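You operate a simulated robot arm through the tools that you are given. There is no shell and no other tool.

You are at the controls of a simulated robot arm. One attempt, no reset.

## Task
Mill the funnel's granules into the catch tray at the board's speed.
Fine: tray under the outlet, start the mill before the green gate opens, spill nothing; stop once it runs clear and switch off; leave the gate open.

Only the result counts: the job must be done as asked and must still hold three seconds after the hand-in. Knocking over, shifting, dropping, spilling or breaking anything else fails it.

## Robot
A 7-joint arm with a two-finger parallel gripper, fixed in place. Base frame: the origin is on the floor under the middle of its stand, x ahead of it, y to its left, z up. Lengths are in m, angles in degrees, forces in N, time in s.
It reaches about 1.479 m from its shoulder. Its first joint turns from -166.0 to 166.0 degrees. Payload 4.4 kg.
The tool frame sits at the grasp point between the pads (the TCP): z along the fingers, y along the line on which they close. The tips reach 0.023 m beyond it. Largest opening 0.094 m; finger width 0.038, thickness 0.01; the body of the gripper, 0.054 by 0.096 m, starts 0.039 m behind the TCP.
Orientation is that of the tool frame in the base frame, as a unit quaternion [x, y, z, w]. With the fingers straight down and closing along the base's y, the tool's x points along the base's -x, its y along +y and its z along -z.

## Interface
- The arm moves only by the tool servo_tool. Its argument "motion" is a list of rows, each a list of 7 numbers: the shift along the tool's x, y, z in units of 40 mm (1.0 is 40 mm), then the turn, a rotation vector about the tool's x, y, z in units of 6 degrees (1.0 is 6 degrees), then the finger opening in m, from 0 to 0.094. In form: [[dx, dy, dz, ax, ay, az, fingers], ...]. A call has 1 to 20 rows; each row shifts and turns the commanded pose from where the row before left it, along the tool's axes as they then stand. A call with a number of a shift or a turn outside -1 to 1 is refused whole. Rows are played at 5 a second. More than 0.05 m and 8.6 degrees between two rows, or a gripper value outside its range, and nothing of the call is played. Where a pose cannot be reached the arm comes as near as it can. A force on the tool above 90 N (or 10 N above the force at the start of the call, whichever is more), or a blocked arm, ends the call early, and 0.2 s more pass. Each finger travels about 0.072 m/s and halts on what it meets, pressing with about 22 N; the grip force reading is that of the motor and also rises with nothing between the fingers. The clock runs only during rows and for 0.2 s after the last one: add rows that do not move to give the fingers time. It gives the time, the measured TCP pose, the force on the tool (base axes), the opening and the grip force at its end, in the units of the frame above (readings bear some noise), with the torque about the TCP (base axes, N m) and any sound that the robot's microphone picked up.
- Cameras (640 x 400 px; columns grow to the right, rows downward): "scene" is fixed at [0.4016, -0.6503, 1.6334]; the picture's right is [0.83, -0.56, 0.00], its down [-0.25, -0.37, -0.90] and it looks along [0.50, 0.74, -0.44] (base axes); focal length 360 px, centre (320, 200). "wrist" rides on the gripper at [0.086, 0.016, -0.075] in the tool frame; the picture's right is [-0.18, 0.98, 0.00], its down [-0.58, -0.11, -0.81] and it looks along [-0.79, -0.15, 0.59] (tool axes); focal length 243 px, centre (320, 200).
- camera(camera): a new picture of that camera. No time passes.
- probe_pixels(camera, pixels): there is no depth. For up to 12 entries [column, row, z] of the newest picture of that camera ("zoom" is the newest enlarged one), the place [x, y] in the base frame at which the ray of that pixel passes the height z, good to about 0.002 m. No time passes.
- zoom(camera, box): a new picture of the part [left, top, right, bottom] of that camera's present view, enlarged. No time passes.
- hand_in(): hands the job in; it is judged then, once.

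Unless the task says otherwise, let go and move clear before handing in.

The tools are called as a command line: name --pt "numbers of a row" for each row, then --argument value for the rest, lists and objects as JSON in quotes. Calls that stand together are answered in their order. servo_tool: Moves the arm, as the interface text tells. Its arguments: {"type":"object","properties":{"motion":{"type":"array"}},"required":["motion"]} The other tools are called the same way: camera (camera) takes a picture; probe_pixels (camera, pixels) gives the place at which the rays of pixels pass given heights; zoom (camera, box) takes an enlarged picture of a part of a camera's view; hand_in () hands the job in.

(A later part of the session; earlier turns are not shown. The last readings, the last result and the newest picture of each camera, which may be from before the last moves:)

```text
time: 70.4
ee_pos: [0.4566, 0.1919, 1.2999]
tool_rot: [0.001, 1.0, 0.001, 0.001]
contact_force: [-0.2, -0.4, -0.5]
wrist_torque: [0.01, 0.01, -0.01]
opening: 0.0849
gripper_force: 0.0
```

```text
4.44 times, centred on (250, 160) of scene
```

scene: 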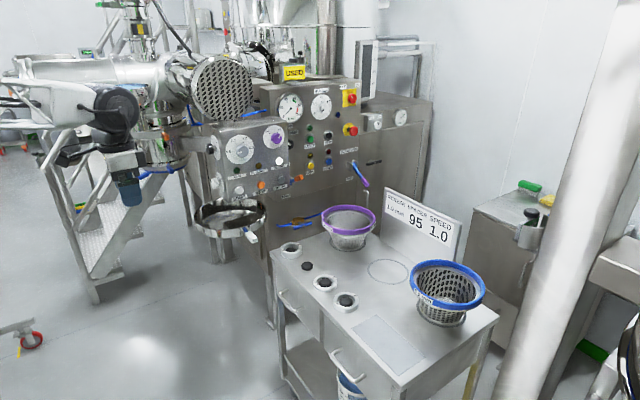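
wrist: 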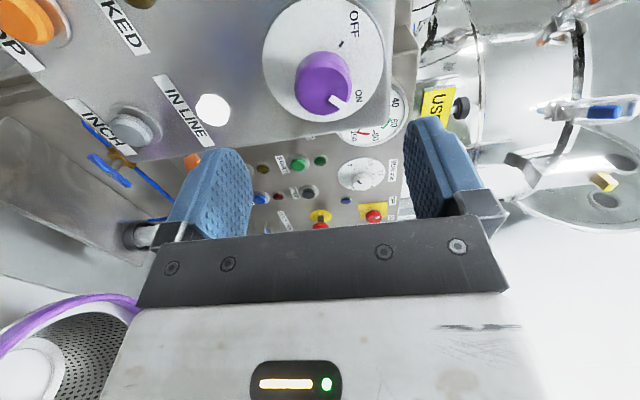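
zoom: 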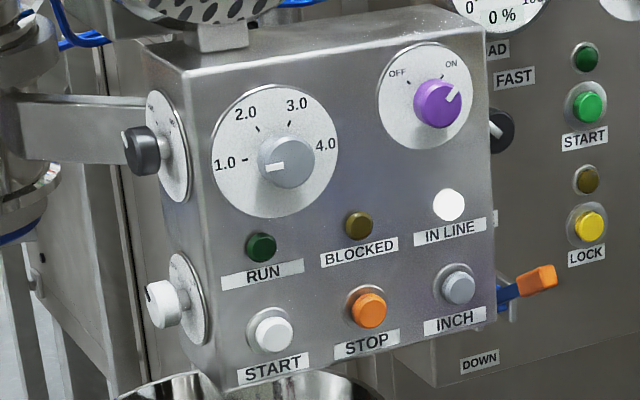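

The speed pointer is at 1.0, purple at ON, IN LINE lit. I'll check the speed pointer at higher zoom, and move on to the mill view.

zoom --camera "scene" --box '[222, 130, 262, 170]'

servo_tool --pt "0.5 0.8 0 0 0 0 0.085" --pt "0.5 0.8 0 0 0 0 0.085" --pt "0.5 0.8 0 0 0 0 0.085" --pt "0.5 0.8 0 0 0 0 0.085" --pt "0.5 0.8 0 0 0 0 0.085" --pt "0.5 0.8 0 0 0 0 0.085" --pt "0.5 0.8 0 0 0 0 0.085" --pt "0.5 0.8 0 0 0 0 0.085" --pt "0 0 0 0 0 -1 0.085" --pt "0 0 0 0 0 -1 0.085" --pt "0 0 0 0 0 -1 0.085" --pt "0 0 0 0 0 -1 0.085" --pt "0 0 0 0 0 -1 0.085" --pt "0 0 0 0 0 -1 0.085" --pt "0 0 0 0 0 -1 0.085" --pt "0 0 0 0 0 -1 0.085" --pt "0 0 0 0 0 -1 0.085" --pt "0 0 0 0 0 -1 0.085" --pt "0 0 0 0 0 0 0.085"

servo_tool --pt "0 0 0 0 -1 0 0.085" --pt "0 0 0 0 -1 0 0.085" --pt "0 0 0 0 -1 0 0.085" --pt "0 0 0 0 -1 0 0.085" --pt "0 0 0 0 0 0 0.085"

camera --camera "wrist"

camera --camera "scene"

```text
10.00 times, centred on (242, 150) of scene
```

zoom: 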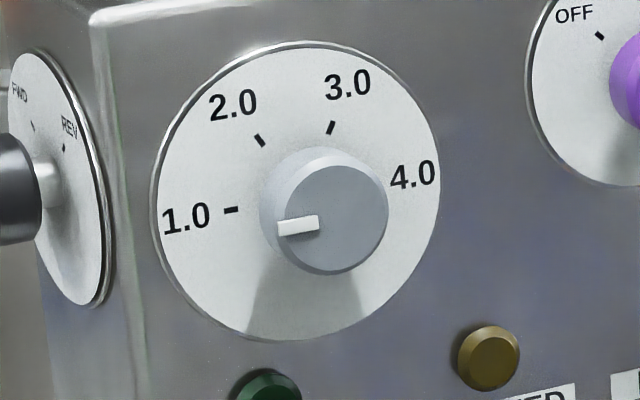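

```text
time: 74.4
ee_pos: [0.2964, 0.4494, 1.3015]
tool_rot: [-0.5, 0.866, -0.001, -0.001]
contact_force: [0.3, 0.0, -0.5]
wrist_torque: [-0.02, 0.02, -0.02]
opening: 0.0849
gripper_force: 0.1
```

```text
time: 75.6
ee_pos: [0.2988, 0.4475, 1.3017]
tool_rot: [-0.488, 0.847, 0.104, 0.181]
contact_force: [0.7, 0.6, 0.8]
wrist_torque: [0.01, -0.03, 0.0]
opening: 0.085
gripper_force: 0.1
```

```text
taken
```

wrist: 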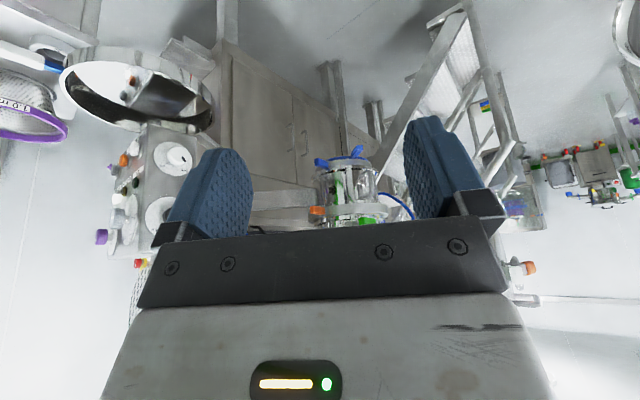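

```text
taken
```

scene: 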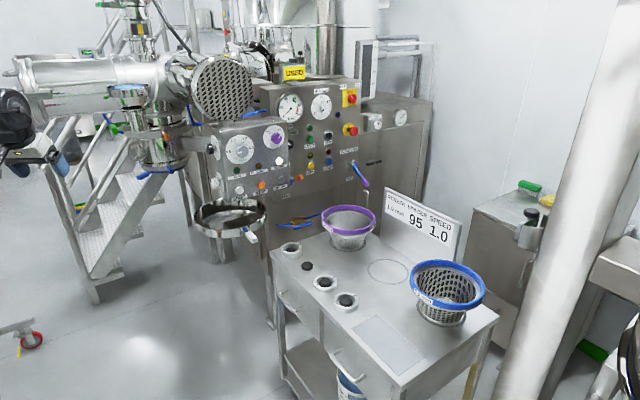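

The speed pointer is parallel to the 1.0 tick line, so it's right on 1.0. Now I'll zoom into the mill bottom and gate in this view for triangulation.

zoom --camera "wrist" --box '[280, 130, 440, 240]'

zoom --camera "wrist" --box '[40, 20, 240, 160]'

zoom --camera "scene" --box '[95, 75, 215, 185]'

```text
3.64 times, centred on (360, 185) of wrist
```

zoom: 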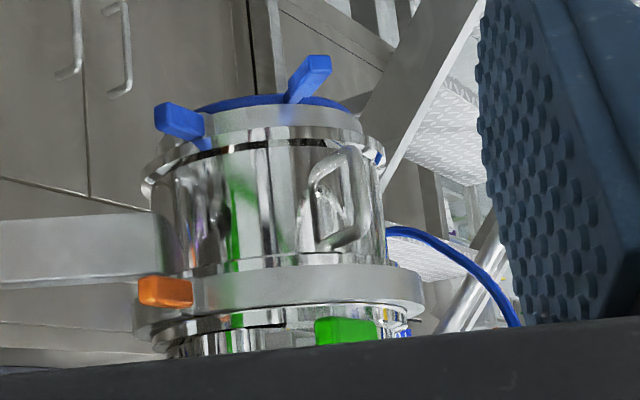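

```text
2.86 times, centred on (140, 90) of wrist
```

zoom: 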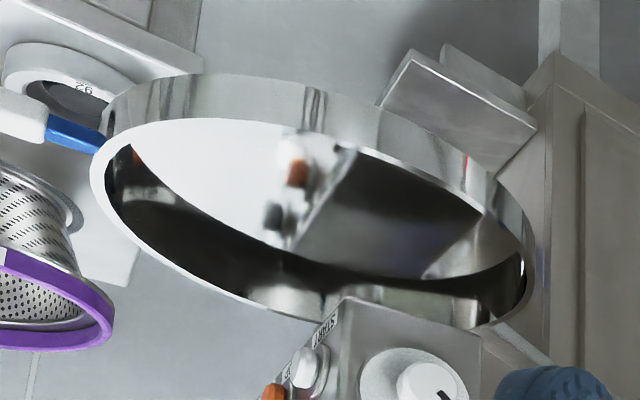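

```text
3.64 times, centred on (155, 130) of scene
```

zoom: 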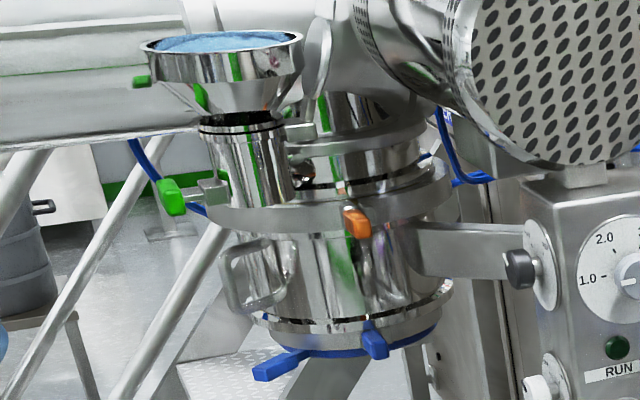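

I'll triangulate the outlet ring centre: scene (164,166.5) and wrist (348.5,161.6), plus the green gate handle in both and the tray rim.

probe_pixels --camera "scene" --pixels '[[164.1, 166.5, 1.08], [164.1, 166.5, 1.02], [140.5, 168, 1.05], [187.1, 164.3, 1.05], [114.8, 128, 1.3], [114.8, 128, 1.25], [142, 177, 1.05], [170, 169, 1.05]]'

probe_pixels --camera "wrist" --pixels '[[348.5, 161.6, 1.08], [348.5, 161.6, 1.02], [326.2, 163, 1.05], [371.5, 164.4, 1.05], [366.8, 221, 1.3], [366.8, 221, 1.25], [321, 164, 1.05], [357, 151.8, 1.05]]'

```text
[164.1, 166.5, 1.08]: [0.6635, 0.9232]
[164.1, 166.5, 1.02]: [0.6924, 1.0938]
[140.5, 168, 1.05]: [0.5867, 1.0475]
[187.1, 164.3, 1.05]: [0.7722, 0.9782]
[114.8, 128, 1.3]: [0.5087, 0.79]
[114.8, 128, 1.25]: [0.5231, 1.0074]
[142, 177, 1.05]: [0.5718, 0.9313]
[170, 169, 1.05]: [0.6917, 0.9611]
```

```text
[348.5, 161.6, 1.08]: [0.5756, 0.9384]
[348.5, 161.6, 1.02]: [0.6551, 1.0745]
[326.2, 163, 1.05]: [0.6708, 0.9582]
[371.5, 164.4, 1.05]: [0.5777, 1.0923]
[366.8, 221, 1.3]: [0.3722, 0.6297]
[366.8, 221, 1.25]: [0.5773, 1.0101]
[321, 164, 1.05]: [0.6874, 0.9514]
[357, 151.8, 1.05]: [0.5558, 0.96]
```

Outlet centre comes out near (0.697,1.115) (both blue clamp handles then lie 0.16 from it), the green gate handle near (0.515,0.896,1.27), and the tray must swing clockwise by roughly 98°. I'll now go to a pose just behind and above the tray's handle, with the fingers tilted forward toward +y.

servo_tool --pt "0 0 0 0 -1 0 0.085" --pt "0 0 0 -0.5 0 -0.866 0.085" --pt "0 0 0 -0.5 0 -0.866 0.085" --pt "0 0 0 -0.5 0 -0.866 0.085" --pt "0 0 0 -0.5 0 -0.866 0.085" --pt "0 0 0 -0.5 0 -0.866 0.085" --pt "0.553 -0.942 0.081 0 0 0 0.085" --pt "0.553 -0.942 0.081 0 0 0 0.085" --pt "0.553 -0.942 0.081 0 0 0 0.085" --pt "0.553 -0.942 0.081 0 0 0 0.085" --pt "0.553 -0.942 0.081 0 0 0 0.085" --pt "0.553 -0.942 0.081 0 0 0 0.085" --pt "0.553 -0.942 0.081 0 0 0 0.085" --pt "0.553 -0.942 0.081 0 0 0 0.085" --pt "0.553 -0.942 0.081 0 0 0 0.085" --pt "0.553 -0.942 0.081 0 0 0 0.085" --pt "0.553 -0.942 0.081 0 0 0 0.085" --pt "0.553 -0.942 0.081 0 0 0 0.085" --pt "0.553 -0.942 0.081 0 0 0 0.085" --pt "0 0 0 0 0 0 0.085"

camera --camera "wrist"

camera --camera "scene"

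```text
time: 79.8
ee_pos: [0.7862, 0.2191, 1.1224]
tool_rot: [0.683, -0.683, -0.183, -0.183]
contact_force: [0.1, -0.2, -0.6]
wrist_torque: [0.01, -0.02, -0.01]
opening: 0.085
gripper_force: 0.1
```

```text
taken
```

wrist: 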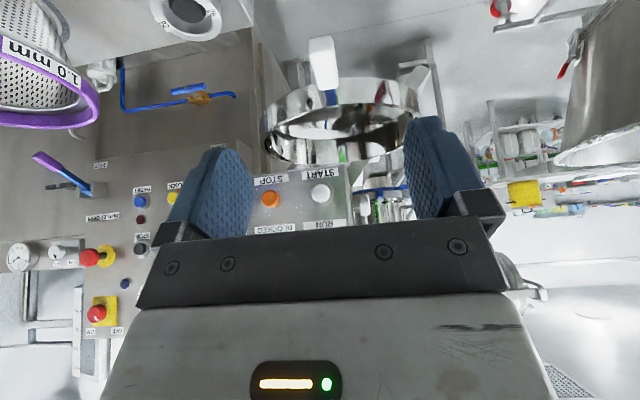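

```text
taken
```

scene: 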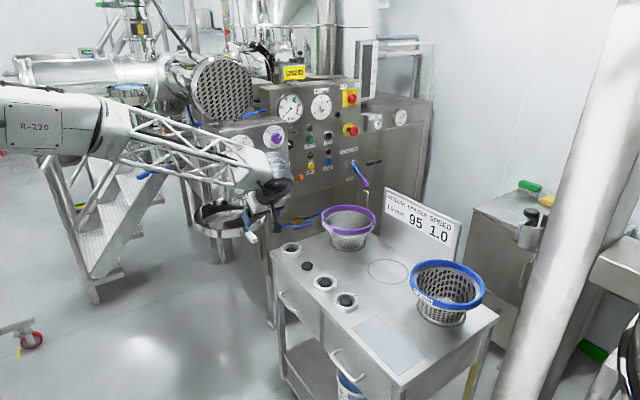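

The handle's white grip shows at (322,65) with its blue stem at (330,97). I'll zoom and probe its exact place.

zoom --camera "wrist" --box '[260, 20, 420, 140]'

zoom --camera "scene" --box '[220, 200, 290, 260]'

probe_pixels --camera "wrist" --pixels '[[322, 65, 0.99], [322, 65, 0.97], [313, 38, 0.99], [332, 88, 0.99], [310, 60, 0.99], [336, 68, 0.99]]'

```text
3.33 times, centred on (340, 80) of wrist
```

zoom: 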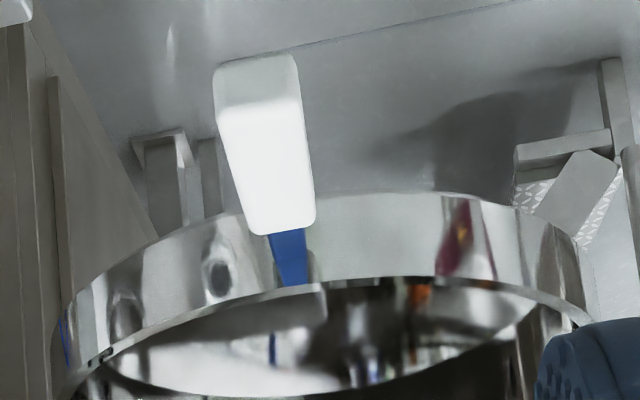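

```text
6.67 times, centred on (255, 230) of scene
```

zoom: 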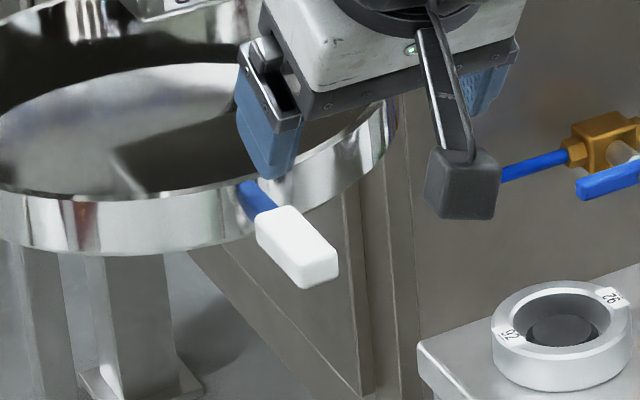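

```text
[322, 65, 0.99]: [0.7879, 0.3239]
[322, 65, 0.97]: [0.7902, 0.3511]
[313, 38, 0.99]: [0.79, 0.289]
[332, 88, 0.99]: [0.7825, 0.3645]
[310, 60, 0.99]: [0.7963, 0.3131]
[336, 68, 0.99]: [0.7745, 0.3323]
```

The white grip spans about y 0.295–0.365 at x≈0.786, width about 0.022. I'll verify its height using the scene ray.

probe_pixels --camera "scene" --pixels '[[251.6, 237.05, 1.0], [251.6, 237.05, 0.98], [251.6, 237.05, 0.96]]'

probe_pixels --camera "wrist" --pixels '[[324.4, 69.5, 1.0], [324.4, 69.5, 0.98], [324.4, 69.5, 0.96]]'

```text
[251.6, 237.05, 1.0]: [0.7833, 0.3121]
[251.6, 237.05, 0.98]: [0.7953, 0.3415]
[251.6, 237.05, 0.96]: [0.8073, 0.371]
```

```text
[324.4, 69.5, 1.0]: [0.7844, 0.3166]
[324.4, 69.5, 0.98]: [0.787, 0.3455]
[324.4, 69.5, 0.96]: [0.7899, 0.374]
```

Both rays agree: the grip's top is at (0.784,0.315,1.000). I'll descend so the open fingers straddle it.

servo_tool --pt "-0.104 0.01 0.81 0 0 0 0.06" --pt "-0.104 0.01 0.81 0 0 0 0.06" --pt "-0.104 0.01 0.81 0 0 0 0.06" --pt "-0.104 0.01 0.81 0 0 0 0.06" --pt "-0.104 0.01 0.81 0 0 0 0.06" --pt "0 0 0 0 0 0 0.06"

camera --camera "wrist"

zoom --camera "scene" --box '[200, 190, 300, 260]'

```text
time: 81.2
ee_pos: [0.7834, 0.3197, 0.9889]
tool_rot: [-0.682, 0.684, 0.182, 0.184]
contact_force: [-0.7, 0.7, 0.2]
wrist_torque: [-0.01, 0.01, 0.02]
opening: 0.0599
gripper_force: 0.1
```

```text
taken
```

wrist: 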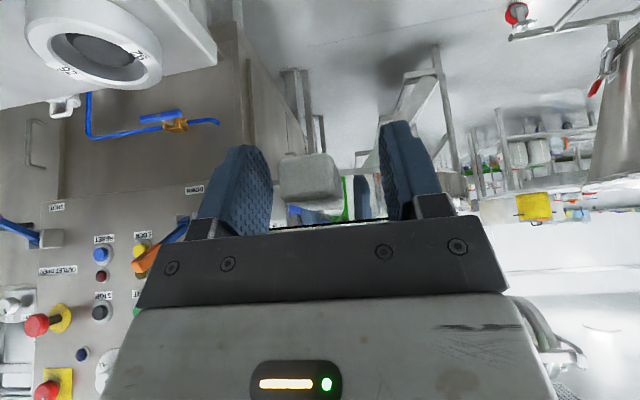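

```text
5.71 times, centred on (250, 225) of scene
```

zoom: 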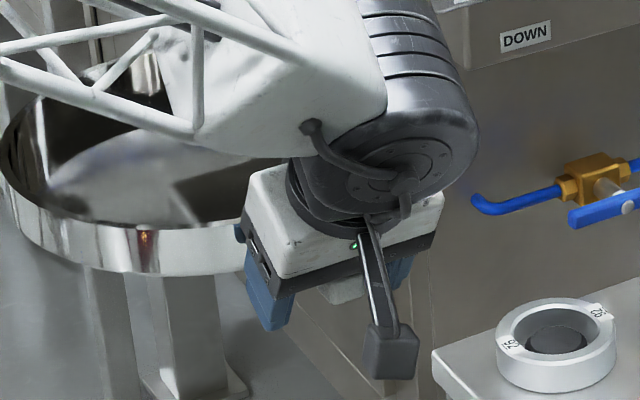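

The grip's end face is at (309,180) between the pads, about 5 mm off-centre. I'll centre and close lightly to read its width.

servo_tool --pt "0 -0.11 0 0 0 0 0.06" --pt "0 0 0 0 0 0 0.03" --pt "0 0 0 0 0 0 0.02" --pt "0 0 0 0 0 0 0.02" --pt "0 0 0 0 0 0 0.02"

camera --camera "wrist"

```text
time: 82.4
ee_pos: [0.7884, 0.3204, 0.9903]
tool_rot: [-0.683, 0.683, 0.183, 0.184]
contact_force: [-13.8, -2.3, 0.9]
wrist_torque: [-0.09, 0.06, 0.27]
opening: 0.0262
gripper_force: 6.6
```

```text
taken
```

wrist: 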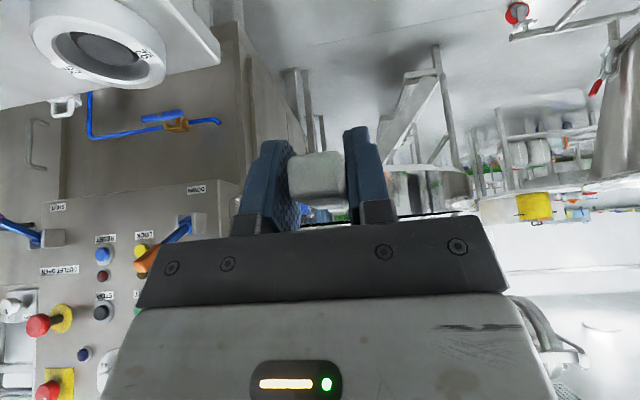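

The fingers closed on the grip at 0.026 opening. I'll loosen slightly to 0.033 as a cage and swing the first 14° clockwise about the estimated pivot, then check forces.

servo_tool --pt "0 0 0 0 0 0 0.033" --pt "-0.302 0.814 0.174 0.292 0 0.505 0.033" --pt "-0.302 0.814 0.174 0.292 0 0.505 0.033" --pt "-0.302 0.814 0.174 0.292 0 0.505 0.033" --pt "-0.302 0.814 0.174 0.292 0 0.505 0.033" --pt "0 0 0 0 0 0 0.033"

camera --camera "wrist"

camera --camera "scene"

```text
time: 83.8
ee_pos: [0.6658, 0.3841, 0.9909]
tool_rot: [-0.594, 0.762, 0.158, 0.204]
contact_force: [-1.0, -0.7, -0.2]
wrist_torque: [-0.03, 0.02, -0.02]
opening: 0.0331
gripper_force: 0.0
```

```text
taken
```

wrist: 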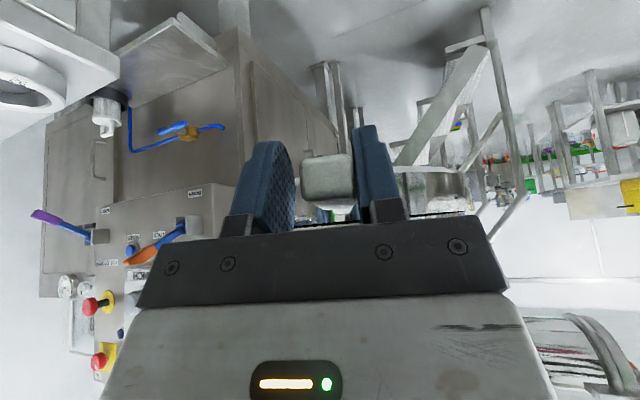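

```text
taken
```

scene: 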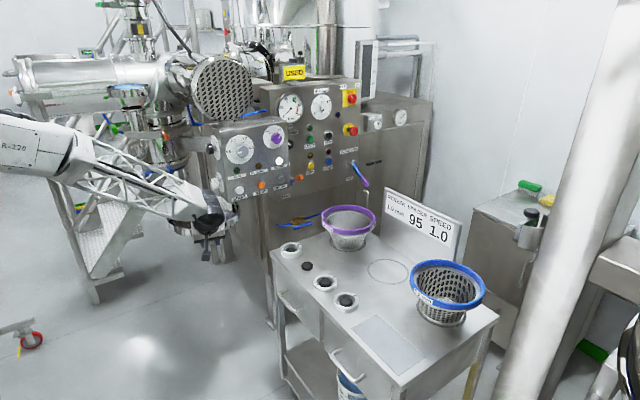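

The tray follows with hardly any force and the grip (301–354, 153–203) stays between the pads. Continuing another 17.5° of swing.

servo_tool --pt "-0.302 0.814 0.174 0.292 0 0.505 0.033" --pt "-0.302 0.814 0.174 0.292 0 0.505 0.033" --pt "-0.302 0.814 0.174 0.292 0 0.505 0.033" --pt "-0.302 0.814 0.174 0.292 0 0.505 0.033" --pt "-0.302 0.814 0.174 0.292 0 0.505 0.033" --pt "0 0 0 0 0 0 0.033"

camera --camera "wrist"

camera --camera "scene"

```text
time: 85.2
ee_pos: [0.5399, 0.5074, 0.9921]
tool_rot: [-0.471, 0.843, 0.126, 0.228]
contact_force: [0.4, 0.1, -0.6]
wrist_torque: [-0.03, -0.02, -0.02]
opening: 0.033
gripper_force: 0.0
```

```text
taken
```

wrist: 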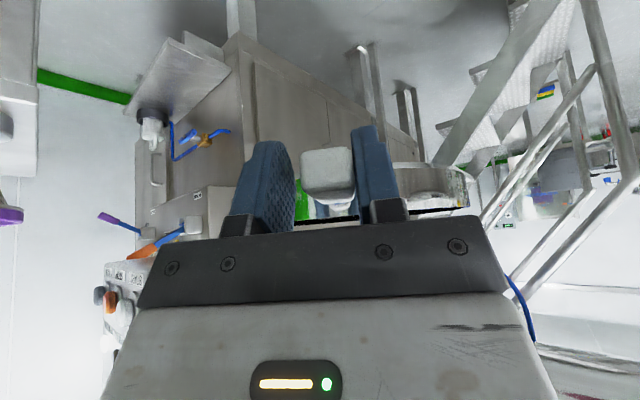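

```text
taken
```

scene: 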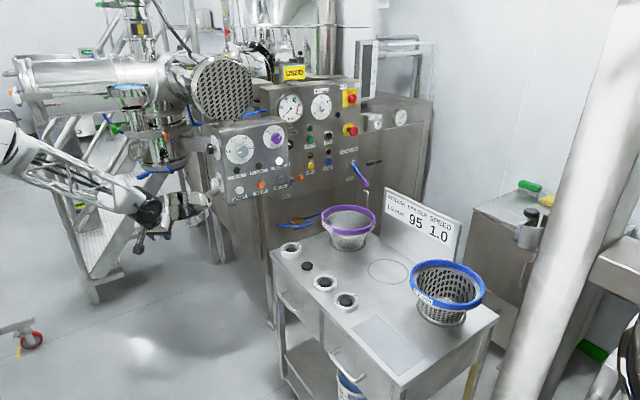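

The grip is still well held (302–355, 148–192) and the tray is coming along. Continuing another 17.5°.

servo_tool --pt "-0.302 0.814 0.174 0.292 0 0.505 0.033" --pt "-0.302 0.814 0.174 0.292 0 0.505 0.033" --pt "-0.302 0.814 0.174 0.292 0 0.505 0.033" --pt "-0.302 0.814 0.174 0.292 0 0.505 0.033" --pt "-0.302 0.814 0.174 0.292 0 0.505 0.033" --pt "0 0 0 0 0 0 0.033"

camera --camera "wrist"

camera --camera "scene"

```text
time: 86.6
ee_pos: [0.4556, 0.6666, 0.9914]
tool_rot: [-0.337, 0.904, 0.091, 0.245]
contact_force: [0.6, 0.1, 0.2]
wrist_torque: [0.0, -0.01, -0.02]
opening: 0.033
gripper_force: 0.0
```

```text
taken
```

wrist: 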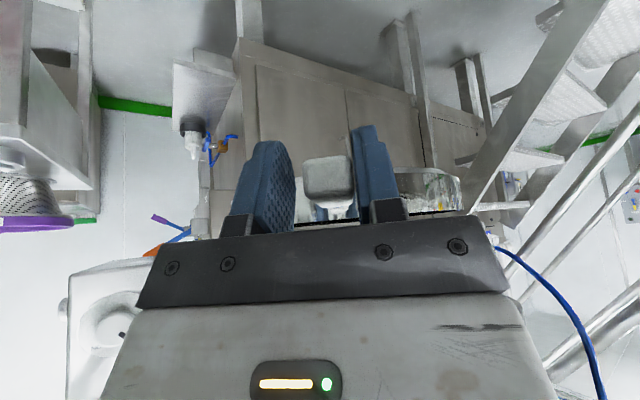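

```text
taken
```

scene: 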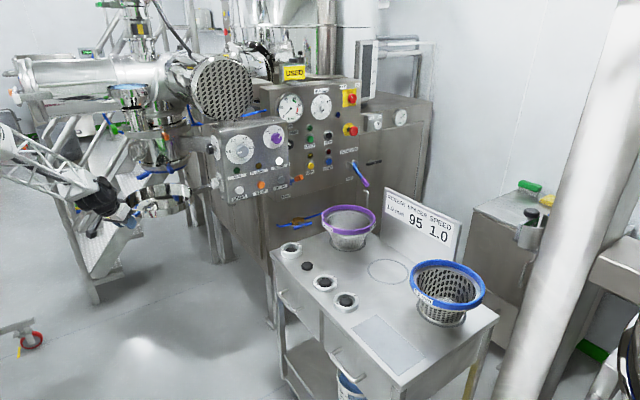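

The tray has swung to scene (165,195). I'll zoom to measure its present centre and refine the pivot.

zoom --camera "scene" --box '[90, 130, 230, 240]'

```text
3.64 times, centred on (160, 185) of scene
```

zoom: 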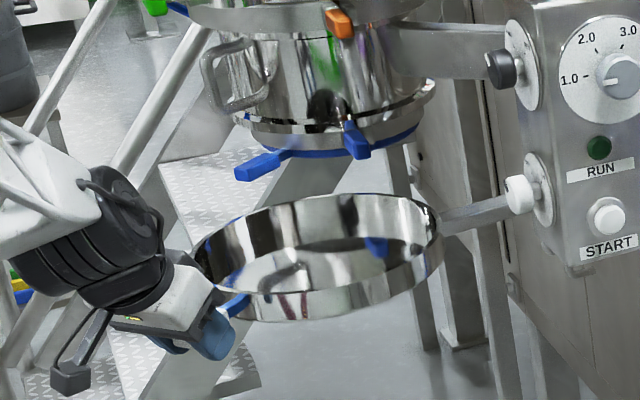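

probe_pixels --camera "scene" --pixels '[[159.5, 196.8, 0.985], [126.2, 198.7, 0.985], [193, 194.6, 0.985], [229.8, 214.2, 0.985], [194.2, 217.1, 0.985], [265.9, 210.4, 0.985], [161.7, 214.4, 0.93], [168, 184, 0.985], [155, 211, 0.985]]'

```text
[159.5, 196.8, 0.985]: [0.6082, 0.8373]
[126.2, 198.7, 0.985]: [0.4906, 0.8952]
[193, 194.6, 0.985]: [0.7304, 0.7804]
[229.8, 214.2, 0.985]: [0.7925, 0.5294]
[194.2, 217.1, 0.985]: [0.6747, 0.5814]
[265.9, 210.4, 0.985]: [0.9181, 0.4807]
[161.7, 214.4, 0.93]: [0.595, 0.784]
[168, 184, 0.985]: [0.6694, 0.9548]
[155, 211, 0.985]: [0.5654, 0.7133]
```

zoom --camera "scene" --box '[170, 160, 240, 220]'

zoom --camera "wrist" --box '[220, 110, 480, 240]'

```text
6.67 times, centred on (205, 190) of scene
```

zoom: 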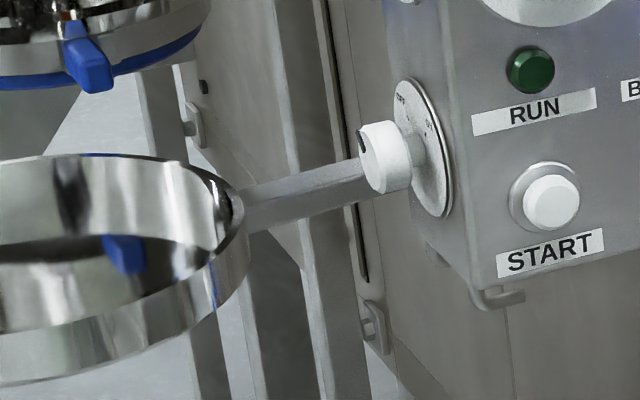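

```text
2.46 times, centred on (350, 175) of wrist
```

zoom: 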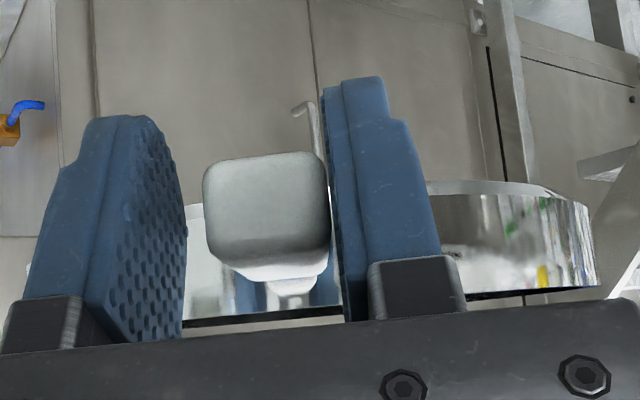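

probe_pixels --camera "scene" --pixels '[[194.5, 191.2, 0.975], [211, 187.75, 0.975], [194.5, 191.2, 0.985], [211, 187.75, 0.985]]'

```text
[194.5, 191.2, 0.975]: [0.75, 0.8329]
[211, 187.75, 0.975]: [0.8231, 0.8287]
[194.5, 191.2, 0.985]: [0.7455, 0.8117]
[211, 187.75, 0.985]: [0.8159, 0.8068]
```

The tray has turned about 47° and is now left of the box; roughly 40° remain. I'll continue in the same arc for 21° and look again.

servo_tool --pt "-0.302 0.814 0.174 0.292 0 0.505 0.033" --pt "-0.302 0.814 0.174 0.292 0 0.505 0.033" --pt "-0.302 0.814 0.174 0.292 0 0.505 0.033" --pt "-0.302 0.814 0.174 0.292 0 0.505 0.033" --pt "-0.302 0.814 0.174 0.292 0 0.505 0.033" --pt "-0.302 0.814 0.174 0.292 0 0.505 0.033" --pt "0 0 0 0 0 0 0.033"

camera --camera "wrist"

zoom --camera "scene" --box '[90, 110, 230, 220]'

```text
time: 88.2
ee_pos: [0.4218, 0.878, 0.99]
tool_rot: [-0.167, 0.951, 0.045, 0.256]
contact_force: [0.0, 0.5, 0.2]
wrist_torque: [0.05, -0.03, -0.02]
opening: 0.0328
gripper_force: 0.1
```

```text
taken
```

wrist: 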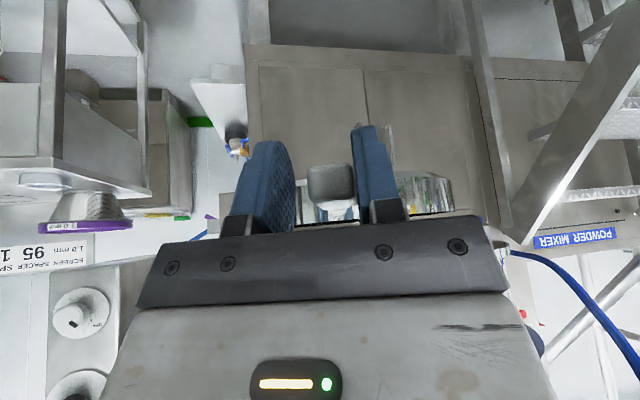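

```text
3.64 times, centred on (160, 165) of scene
```

zoom: 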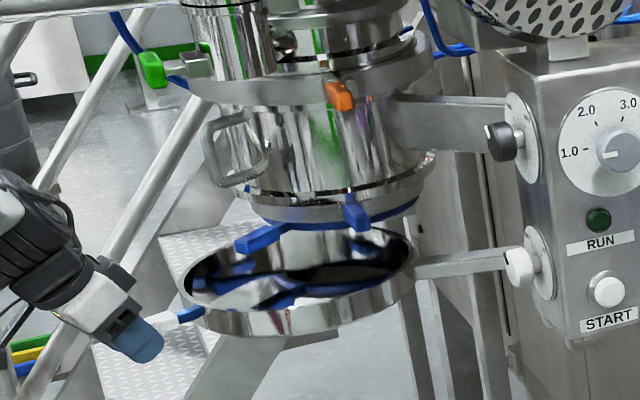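

The grip has slid outward in the fingers (now 46 px wide at (330,183)), so the real radius is smaller; the tray is now partly under the mill. I'll shift inward about 2.5 cm along the handle, and measure the tray centre.

probe_pixels --camera "scene" --pixels '[[153.4, 182.9, 0.985], [120.7, 188.4, 0.985], [185.5, 180, 0.985], [158, 172.6, 0.985], [150, 194, 0.985]]'

servo_tool --pt "-0.27 0 0.155 0 0 0 0.036" --pt "-0.27 0 0.155 0 0 0 0.036" --pt "0 0 0 0 0 0 0.036"

camera --camera "wrist"

zoom --camera "scene" --box '[90, 140, 210, 220]'

```text
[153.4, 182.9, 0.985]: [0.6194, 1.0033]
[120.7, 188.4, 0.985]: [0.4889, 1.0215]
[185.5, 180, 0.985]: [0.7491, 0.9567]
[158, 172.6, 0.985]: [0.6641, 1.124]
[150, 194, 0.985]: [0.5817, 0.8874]
```

```text
time: 89.0
ee_pos: [0.4482, 0.8835, 0.9911]
tool_rot: [-0.168, 0.951, 0.046, 0.256]
contact_force: [0.3, -0.3, -0.4]
wrist_torque: [0.01, 0.03, 0.01]
opening: 0.036
gripper_force: 0.1
```

```text
taken
```

wrist: 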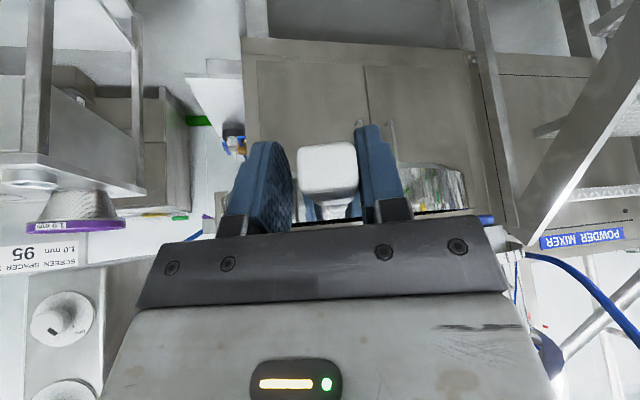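

```text
5.00 times, centred on (150, 180) of scene
```

zoom: 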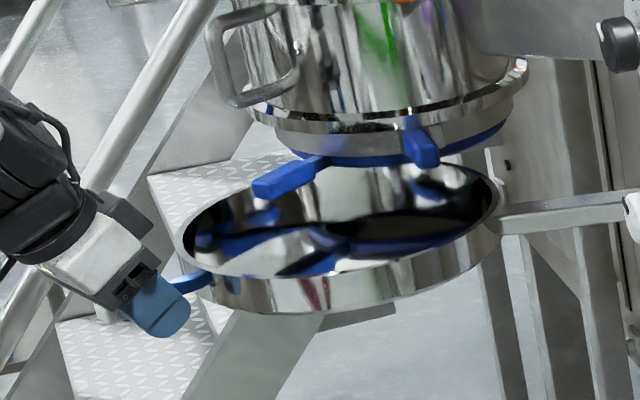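

zoom --camera "wrist" --box '[220, 100, 440, 230]'

probe_pixels --camera "scene" --pixels '[[185, 184, 0.975], [212, 180, 0.975], [124, 196.4, 0.985], [124, 196.4, 0.97]]'

```text
2.91 times, centred on (330, 165) of wrist
```

zoom: 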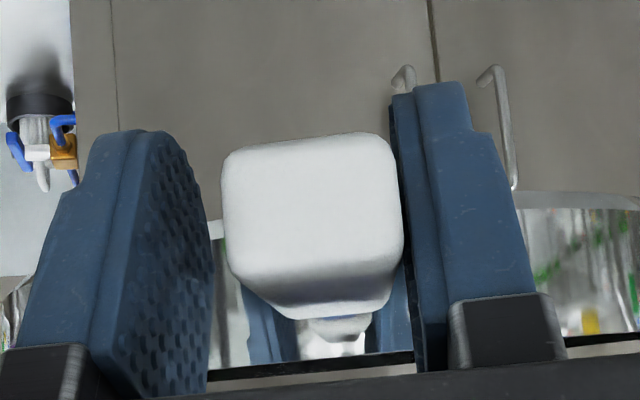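

```text
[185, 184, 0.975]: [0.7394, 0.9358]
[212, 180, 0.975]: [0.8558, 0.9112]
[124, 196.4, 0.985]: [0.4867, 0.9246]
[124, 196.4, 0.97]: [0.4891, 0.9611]
```

The rim is at z≈1.008, and refit of the tray's path puts the pivot near (1.02,0.838), with about 25° left to the outlet. I'll swing 14° more along the refined arc.

servo_tool --pt "-0.336 0.786 0.194 0.292 0 0.505 0.036" --pt "-0.336 0.786 0.194 0.292 0 0.505 0.036" --pt "-0.336 0.786 0.194 0.292 0 0.505 0.036" --pt "-0.336 0.786 0.194 0.292 0 0.505 0.036" --pt "0 0 0 0 0 0 0.036"

camera --camera "wrist"

zoom --camera "scene" --box '[90, 130, 210, 210]'

```text
time: 90.2
ee_pos: [0.4745, 1.0215, 0.9921]
tool_rot: [-0.049, 0.965, 0.013, 0.259]
contact_force: [0.5, 1.6, 0.6]
wrist_torque: [0.05, -0.01, -0.01]
opening: 0.0363
gripper_force: 0.4
```

```text
taken
```

wrist: 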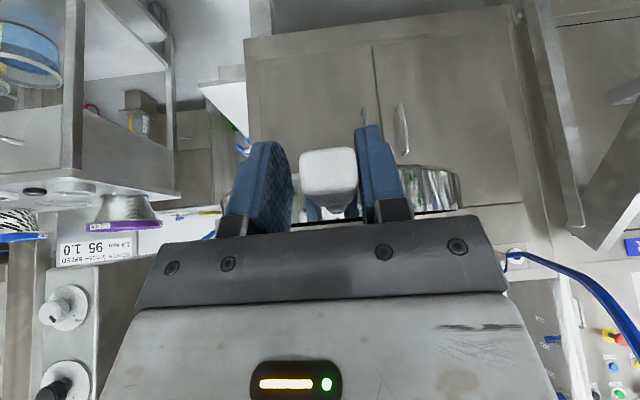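

```text
5.00 times, centred on (150, 170) of scene
```

zoom: 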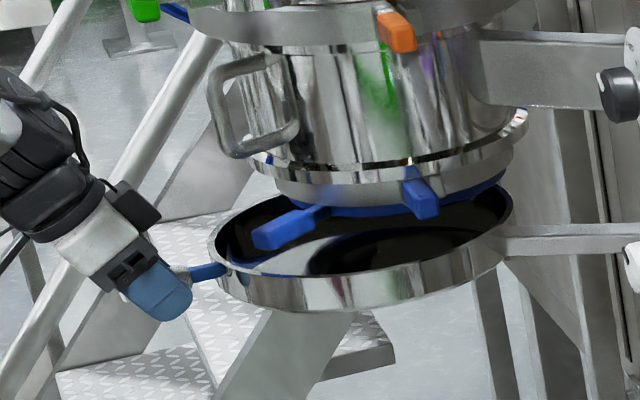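

The tray is now mostly under the outlet; the grip stays put at (328,170). The tray centre column (158) is still ~7 px left of the outlet's (165), matching about 11° remaining. I'll swing 7° further and re-measure.

servo_tool --pt "-0.336 0.786 0.194 0.292 0 0.505 0.036" --pt "-0.336 0.786 0.194 0.292 0 0.505 0.036" --pt "0 0 0 0 0 0 0.036"

camera --camera "wrist"

zoom --camera "scene" --box '[100, 130, 220, 210]'

```text
time: 91.0
ee_pos: [0.5001, 1.0849, 0.9915]
tool_rot: [0.009, 0.966, -0.002, 0.259]
contact_force: [-0.1, -0.3, -1.4]
wrist_torque: [0.01, 0.0, 0.0]
opening: 0.036
gripper_force: 0.1
```

```text
taken
```

wrist: 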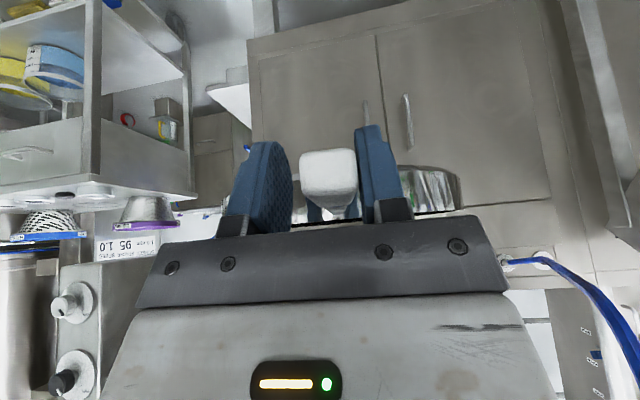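

```text
5.00 times, centred on (160, 170) of scene
```

zoom: 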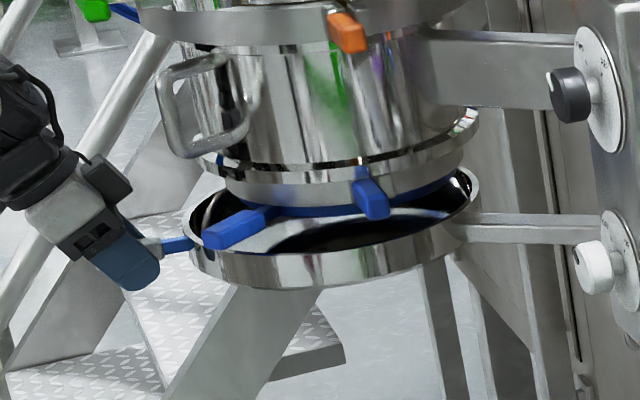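

probe_pixels --camera "scene" --pixels '[[133.4, 177, 1.008], [192, 169, 1.008], [161, 181, 1.008], [141.2, 169, 1.05], [188.6, 165, 1.05], [165, 171.5, 1.04]]'

zoom --camera "scene" --box '[125, 150, 205, 200]'

```text
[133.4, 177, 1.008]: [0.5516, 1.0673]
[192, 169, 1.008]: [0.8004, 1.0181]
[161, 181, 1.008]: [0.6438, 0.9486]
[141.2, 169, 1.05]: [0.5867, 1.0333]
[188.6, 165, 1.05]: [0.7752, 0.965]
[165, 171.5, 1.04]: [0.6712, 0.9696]
```

```text
8.00 times, centred on (165, 175) of scene
```

zoom: 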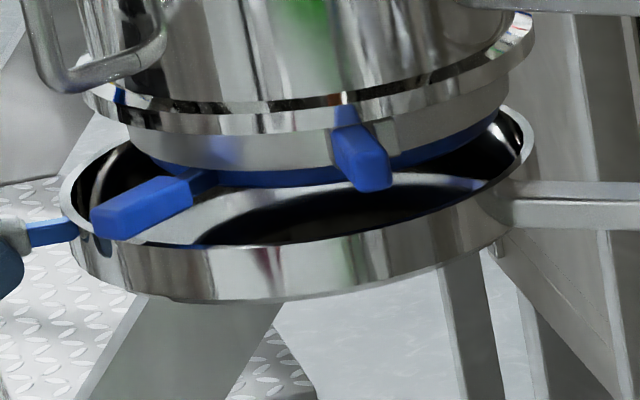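

The tray's margins around the outlet skirt are 68 px left vs 25 px right in the 8× zoom, so one more 3.5–4° step should centre it.

servo_tool --pt "-0.336 0.786 0.194 0.292 0 0.505 0.036" --pt "0 0 0 0 0 0 0.036" --pt "0 0 0 0 0 0 0.036"

zoom --camera "scene" --box '[125, 150, 205, 200]'

camera --camera "wrist"

zoom --camera "scene" --box '[200, 115, 300, 205]'

```text
time: 91.8
ee_pos: [0.5165, 1.1148, 0.9918]
tool_rot: [0.038, 0.965, -0.011, 0.259]
contact_force: [-0.7, 1.1, 0.9]
wrist_torque: [0.02, 0.02, -0.04]
opening: 0.0367
gripper_force: 0.1
```

```text
8.00 times, centred on (165, 175) of scene
```

zoom: 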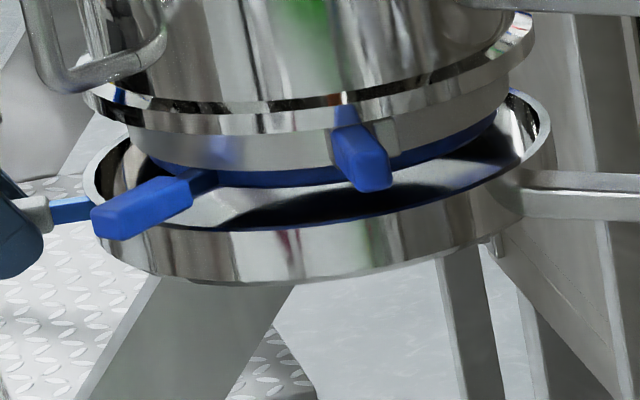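

```text
taken
```

wrist: 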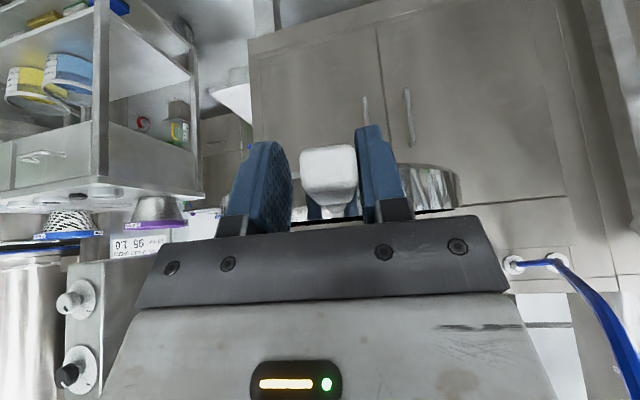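

```text
4.44 times, centred on (250, 160) of scene
```

zoom: 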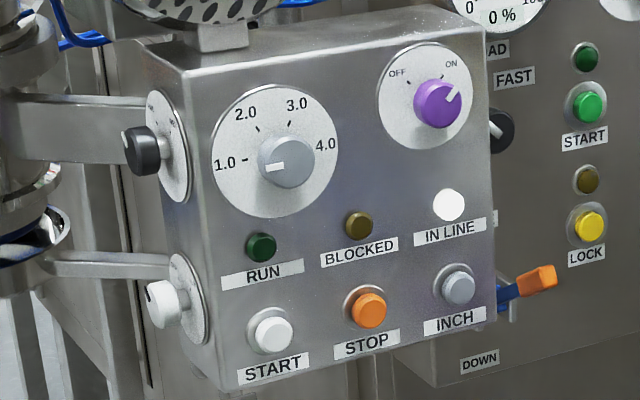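

The margins are now balanced (47 vs 41 px). I'll open the fingers and withdraw straight outward from the handle.

servo_tool --pt "0 0 0 0 0 0 0.06" --pt "0 0 0 0 0 0 0.07" --pt "0.7 0 -0.4 0 0 0 0.07" --pt "0.866 0 -0.5 0 0 0 0.07" --pt "0.866 0 -0.5 0 0 0 0.07" --pt "0.866 0 -0.5 0 0 0 0.07" --pt "0.866 0 -0.5 0 0 0 0.07" --pt "-0.433 0 -0.75 0 0 0 0.07" --pt "-0.433 0 -0.75 0 0 0 0.07" --pt "0 0 0 0 0 0 0.07"

camera --camera "wrist"

zoom --camera "scene" --box '[80, 130, 220, 210]'

```text
time: 94.0
ee_pos: [0.3238, 1.1316, 1.0608]
tool_rot: [0.038, 0.965, -0.01, 0.259]
contact_force: [0.0, -0.2, -0.5]
wrist_torque: [0.03, -0.01, -0.03]
opening: 0.0697
gripper_force: 0.1
```

```text
taken
```

wrist: 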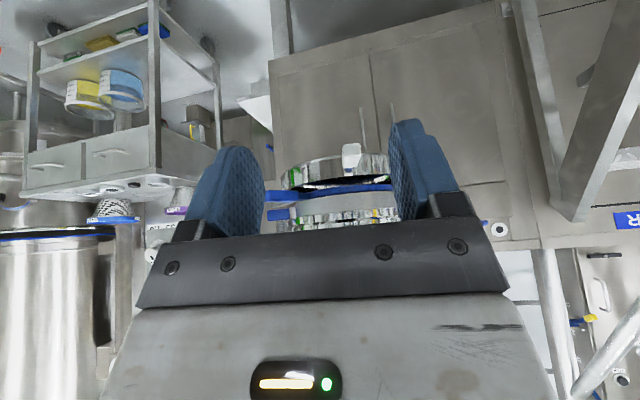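

```text
4.57 times, centred on (150, 170) of scene
```

zoom: 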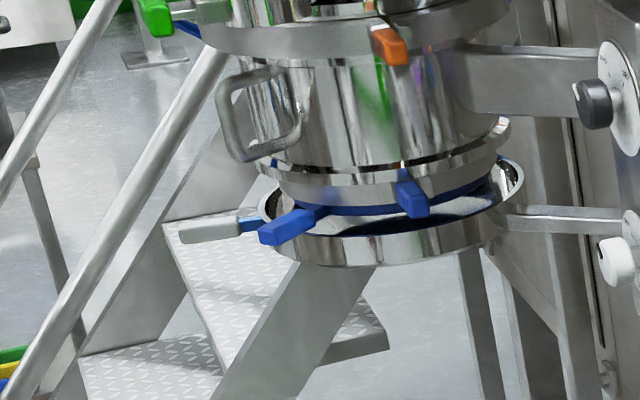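

The tray stayed in place. I'll zoom in the wrist view to check the tray's alignment against the outlet from this second direction.

zoom --camera "wrist" --box '[250, 130, 430, 240]'

```text
3.56 times, centred on (340, 185) of wrist
```

zoom: 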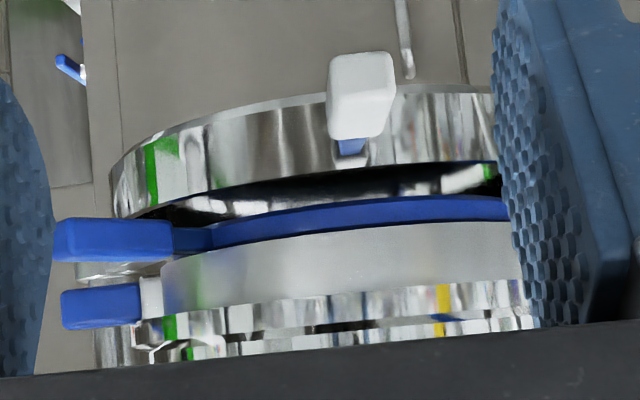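

servo_tool --pt "0.8 0.3 -0.5 0 0 0 0.094" --pt "0.8 0.3 -0.5 0 0 0 0.094" --pt "0 0 0 0 0 0 0.094"

zoom --camera "wrist" --box '[230, 130, 430, 240]'

```text
time: 94.8
ee_pos: [0.2528, 1.1609, 1.0621]
tool_rot: [0.038, 0.965, -0.01, 0.26]
contact_force: [0.5, -0.1, -0.2]
wrist_torque: [-0.03, 0.01, 0.01]
opening: 0.0938
gripper_force: 0.1
```

```text
3.20 times, centred on (330, 185) of wrist
```

zoom: 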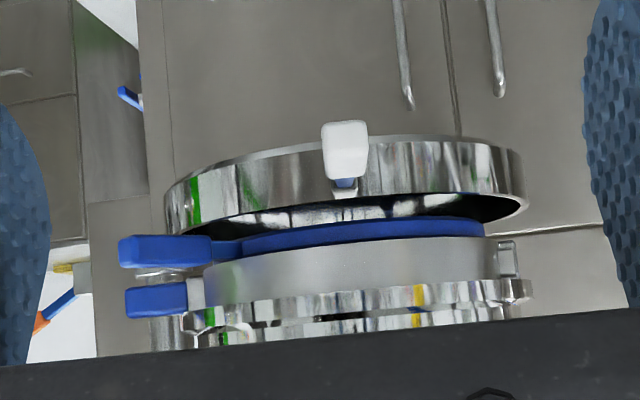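

The tray is centred within about 5 mm from this direction too (tray 163–527, skirt 205–497). Now I'll bring the arm back around to the front to press START.

servo_tool --pt "-0.22 -0.97 -0.12 0 0 0 0.05" --pt "-0.22 -0.97 -0.12 0 0 0 0.05" --pt "-0.22 -0.97 -0.12 0 0 0 0.05" --pt "-0.22 -0.97 -0.12 0 0 0 0.05" --pt "-0.22 -0.97 -0.12 0 0 0 0.05" --pt "-0.22 -0.97 -0.12 0 0 0 0.05" --pt "-0.22 -0.97 -0.12 0 0 0 0.05" --pt "-0.22 -0.97 -0.12 0 0 0 0.05" --pt "-0.22 -0.97 -0.12 0 0 0 0.05" --pt "-0.22 -0.97 -0.12 0 0 0 0.05" --pt "-0.22 -0.97 -0.12 0 0 0 0.05" --pt "-0.22 -0.97 -0.12 0 0 0 0.05" --pt "-0.22 -0.97 -0.12 0 0 0 0.05" --pt "-0.22 -0.97 -0.12 0 0 0 0.05" --pt "-0.22 -0.97 -0.12 0 0 0 0.05" --pt "-0.22 -0.97 -0.12 0 0 0 0.05" --pt "-0.22 -0.97 -0.12 0 0 0 0.05" --pt "-0.22 -0.97 -0.12 0 0 0 0.05" --pt "-0.22 -0.97 -0.12 0 0 0 0.05" --pt "-0.22 -0.97 -0.12 0 0 0 0.05"

servo_tool --pt "0 0 0 0 1 0 0.02" --pt "0 0 0 0 1 0 0.0" --pt "0 0 0 0 1 0 0.0" --pt "0 0 0 0 1 0 0.0" --pt "0 0 0 0 1 0 0.0" --pt "0 0 0 0 0 -0.75 0.0" --pt "-1 0 0 0 0 0 0.0" --pt "-1 0 0 0 0 0 0.0" --pt "-1 -0.5 0 0 0 0 0.0" --pt "-1 -0.5 0 0 0 0 0.0" --pt "-1 -0.5 0 0 0 0 0.0" --pt "-1 -0.5 0 0 0 0 0.0" --pt "-1 -0.5 0 0 0 0 0.0" --pt "-1 -0.5 0 0 0 0 0.0" --pt "0 0 0 0 0 0 0.0"

camera --camera "scene"

```text
time: 97.4
ee_pos: [0.2988, 0.7104, 1.0154]
tool_rot: [0.024, 0.965, -0.106, 0.238]
contact_force: [1.0, 0.0, 0.3]
wrist_torque: [-0.02, 0.05, 0.04]
opening: 0.0502
gripper_force: 0.1
stopped in row 13: the arm was blocked; the commanded pose is now the measured one
```

```text
time: 100.6
ee_pos: [0.6142, 0.5846, 1.031]
tool_rot: [0.01, 0.996, -0.09, -0.022]
contact_force: [-0.1, 0.1, 0.6]
wrist_torque: [-0.01, -0.04, 0.0]
opening: 0.0002
gripper_force: 21.7
```

```text
taken
```

scene: 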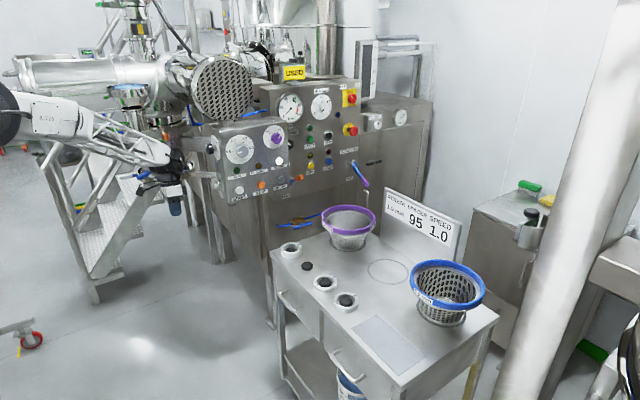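

The first move stopped early ("arm blocked", no contact force, likely a joint limit), and the second call ran from there, leaving the tool at (0.614,0.585,1.031). I'll inspect the surroundings before moving again.

zoom --camera "scene" --box '[90, 110, 260, 230]'

camera --camera "wrist"

```text
3.33 times, centred on (175, 170) of scene
```

zoom: 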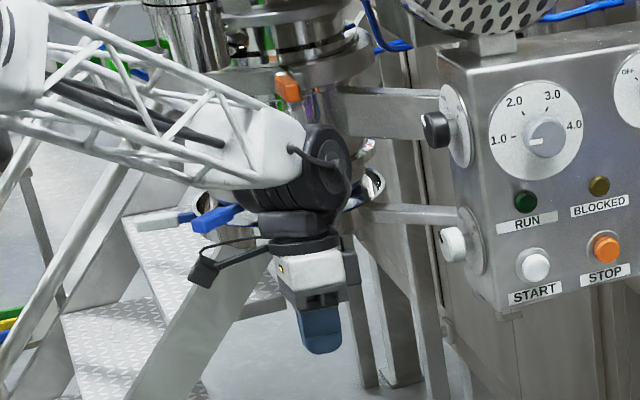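

```text
taken
```

wrist: 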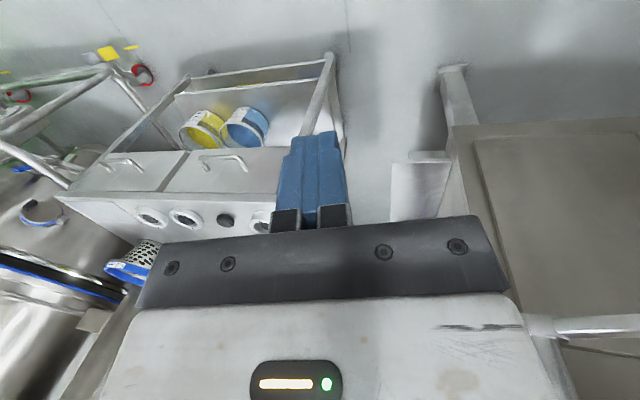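

Nothing was touched and the tray handle still sits at scene (127,177). I'll step toward -x then back out along -y and up.

servo_tool --pt "1 0 0.05 0 0 0 0.0" --pt "1 0 0.05 0 0 0 0.0" --pt "0.02 -0.94 -0.34 0 0 0 0.0" --pt "0.02 -0.94 -0.34 0 0 0 0.0" --pt "0.02 -0.94 -0.34 0 0 0 0.0" --pt "0.02 -0.94 -0.34 0 0 0 0.0" --pt "0 0 0 0 0 0 0.0"

camera --camera "scene"

```text
time: 102.2
ee_pos: [0.5328, 0.4501, 1.1118]
tool_rot: [0.01, 0.996, -0.089, -0.022]
contact_force: [-0.4, 0.1, -0.9]
wrist_torque: [0.01, -0.01, -0.02]
opening: 0.0
gripper_force: 22.0
```

```text
taken
```

scene: 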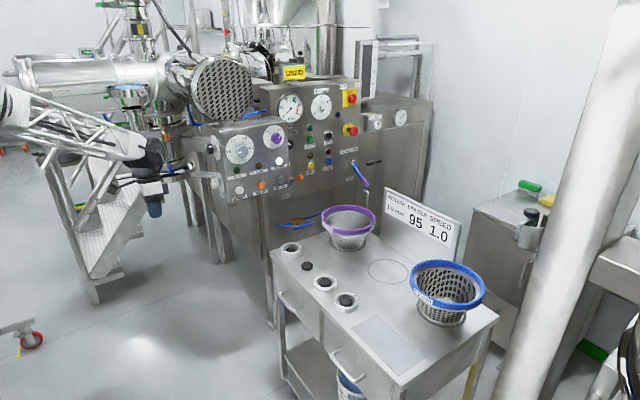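

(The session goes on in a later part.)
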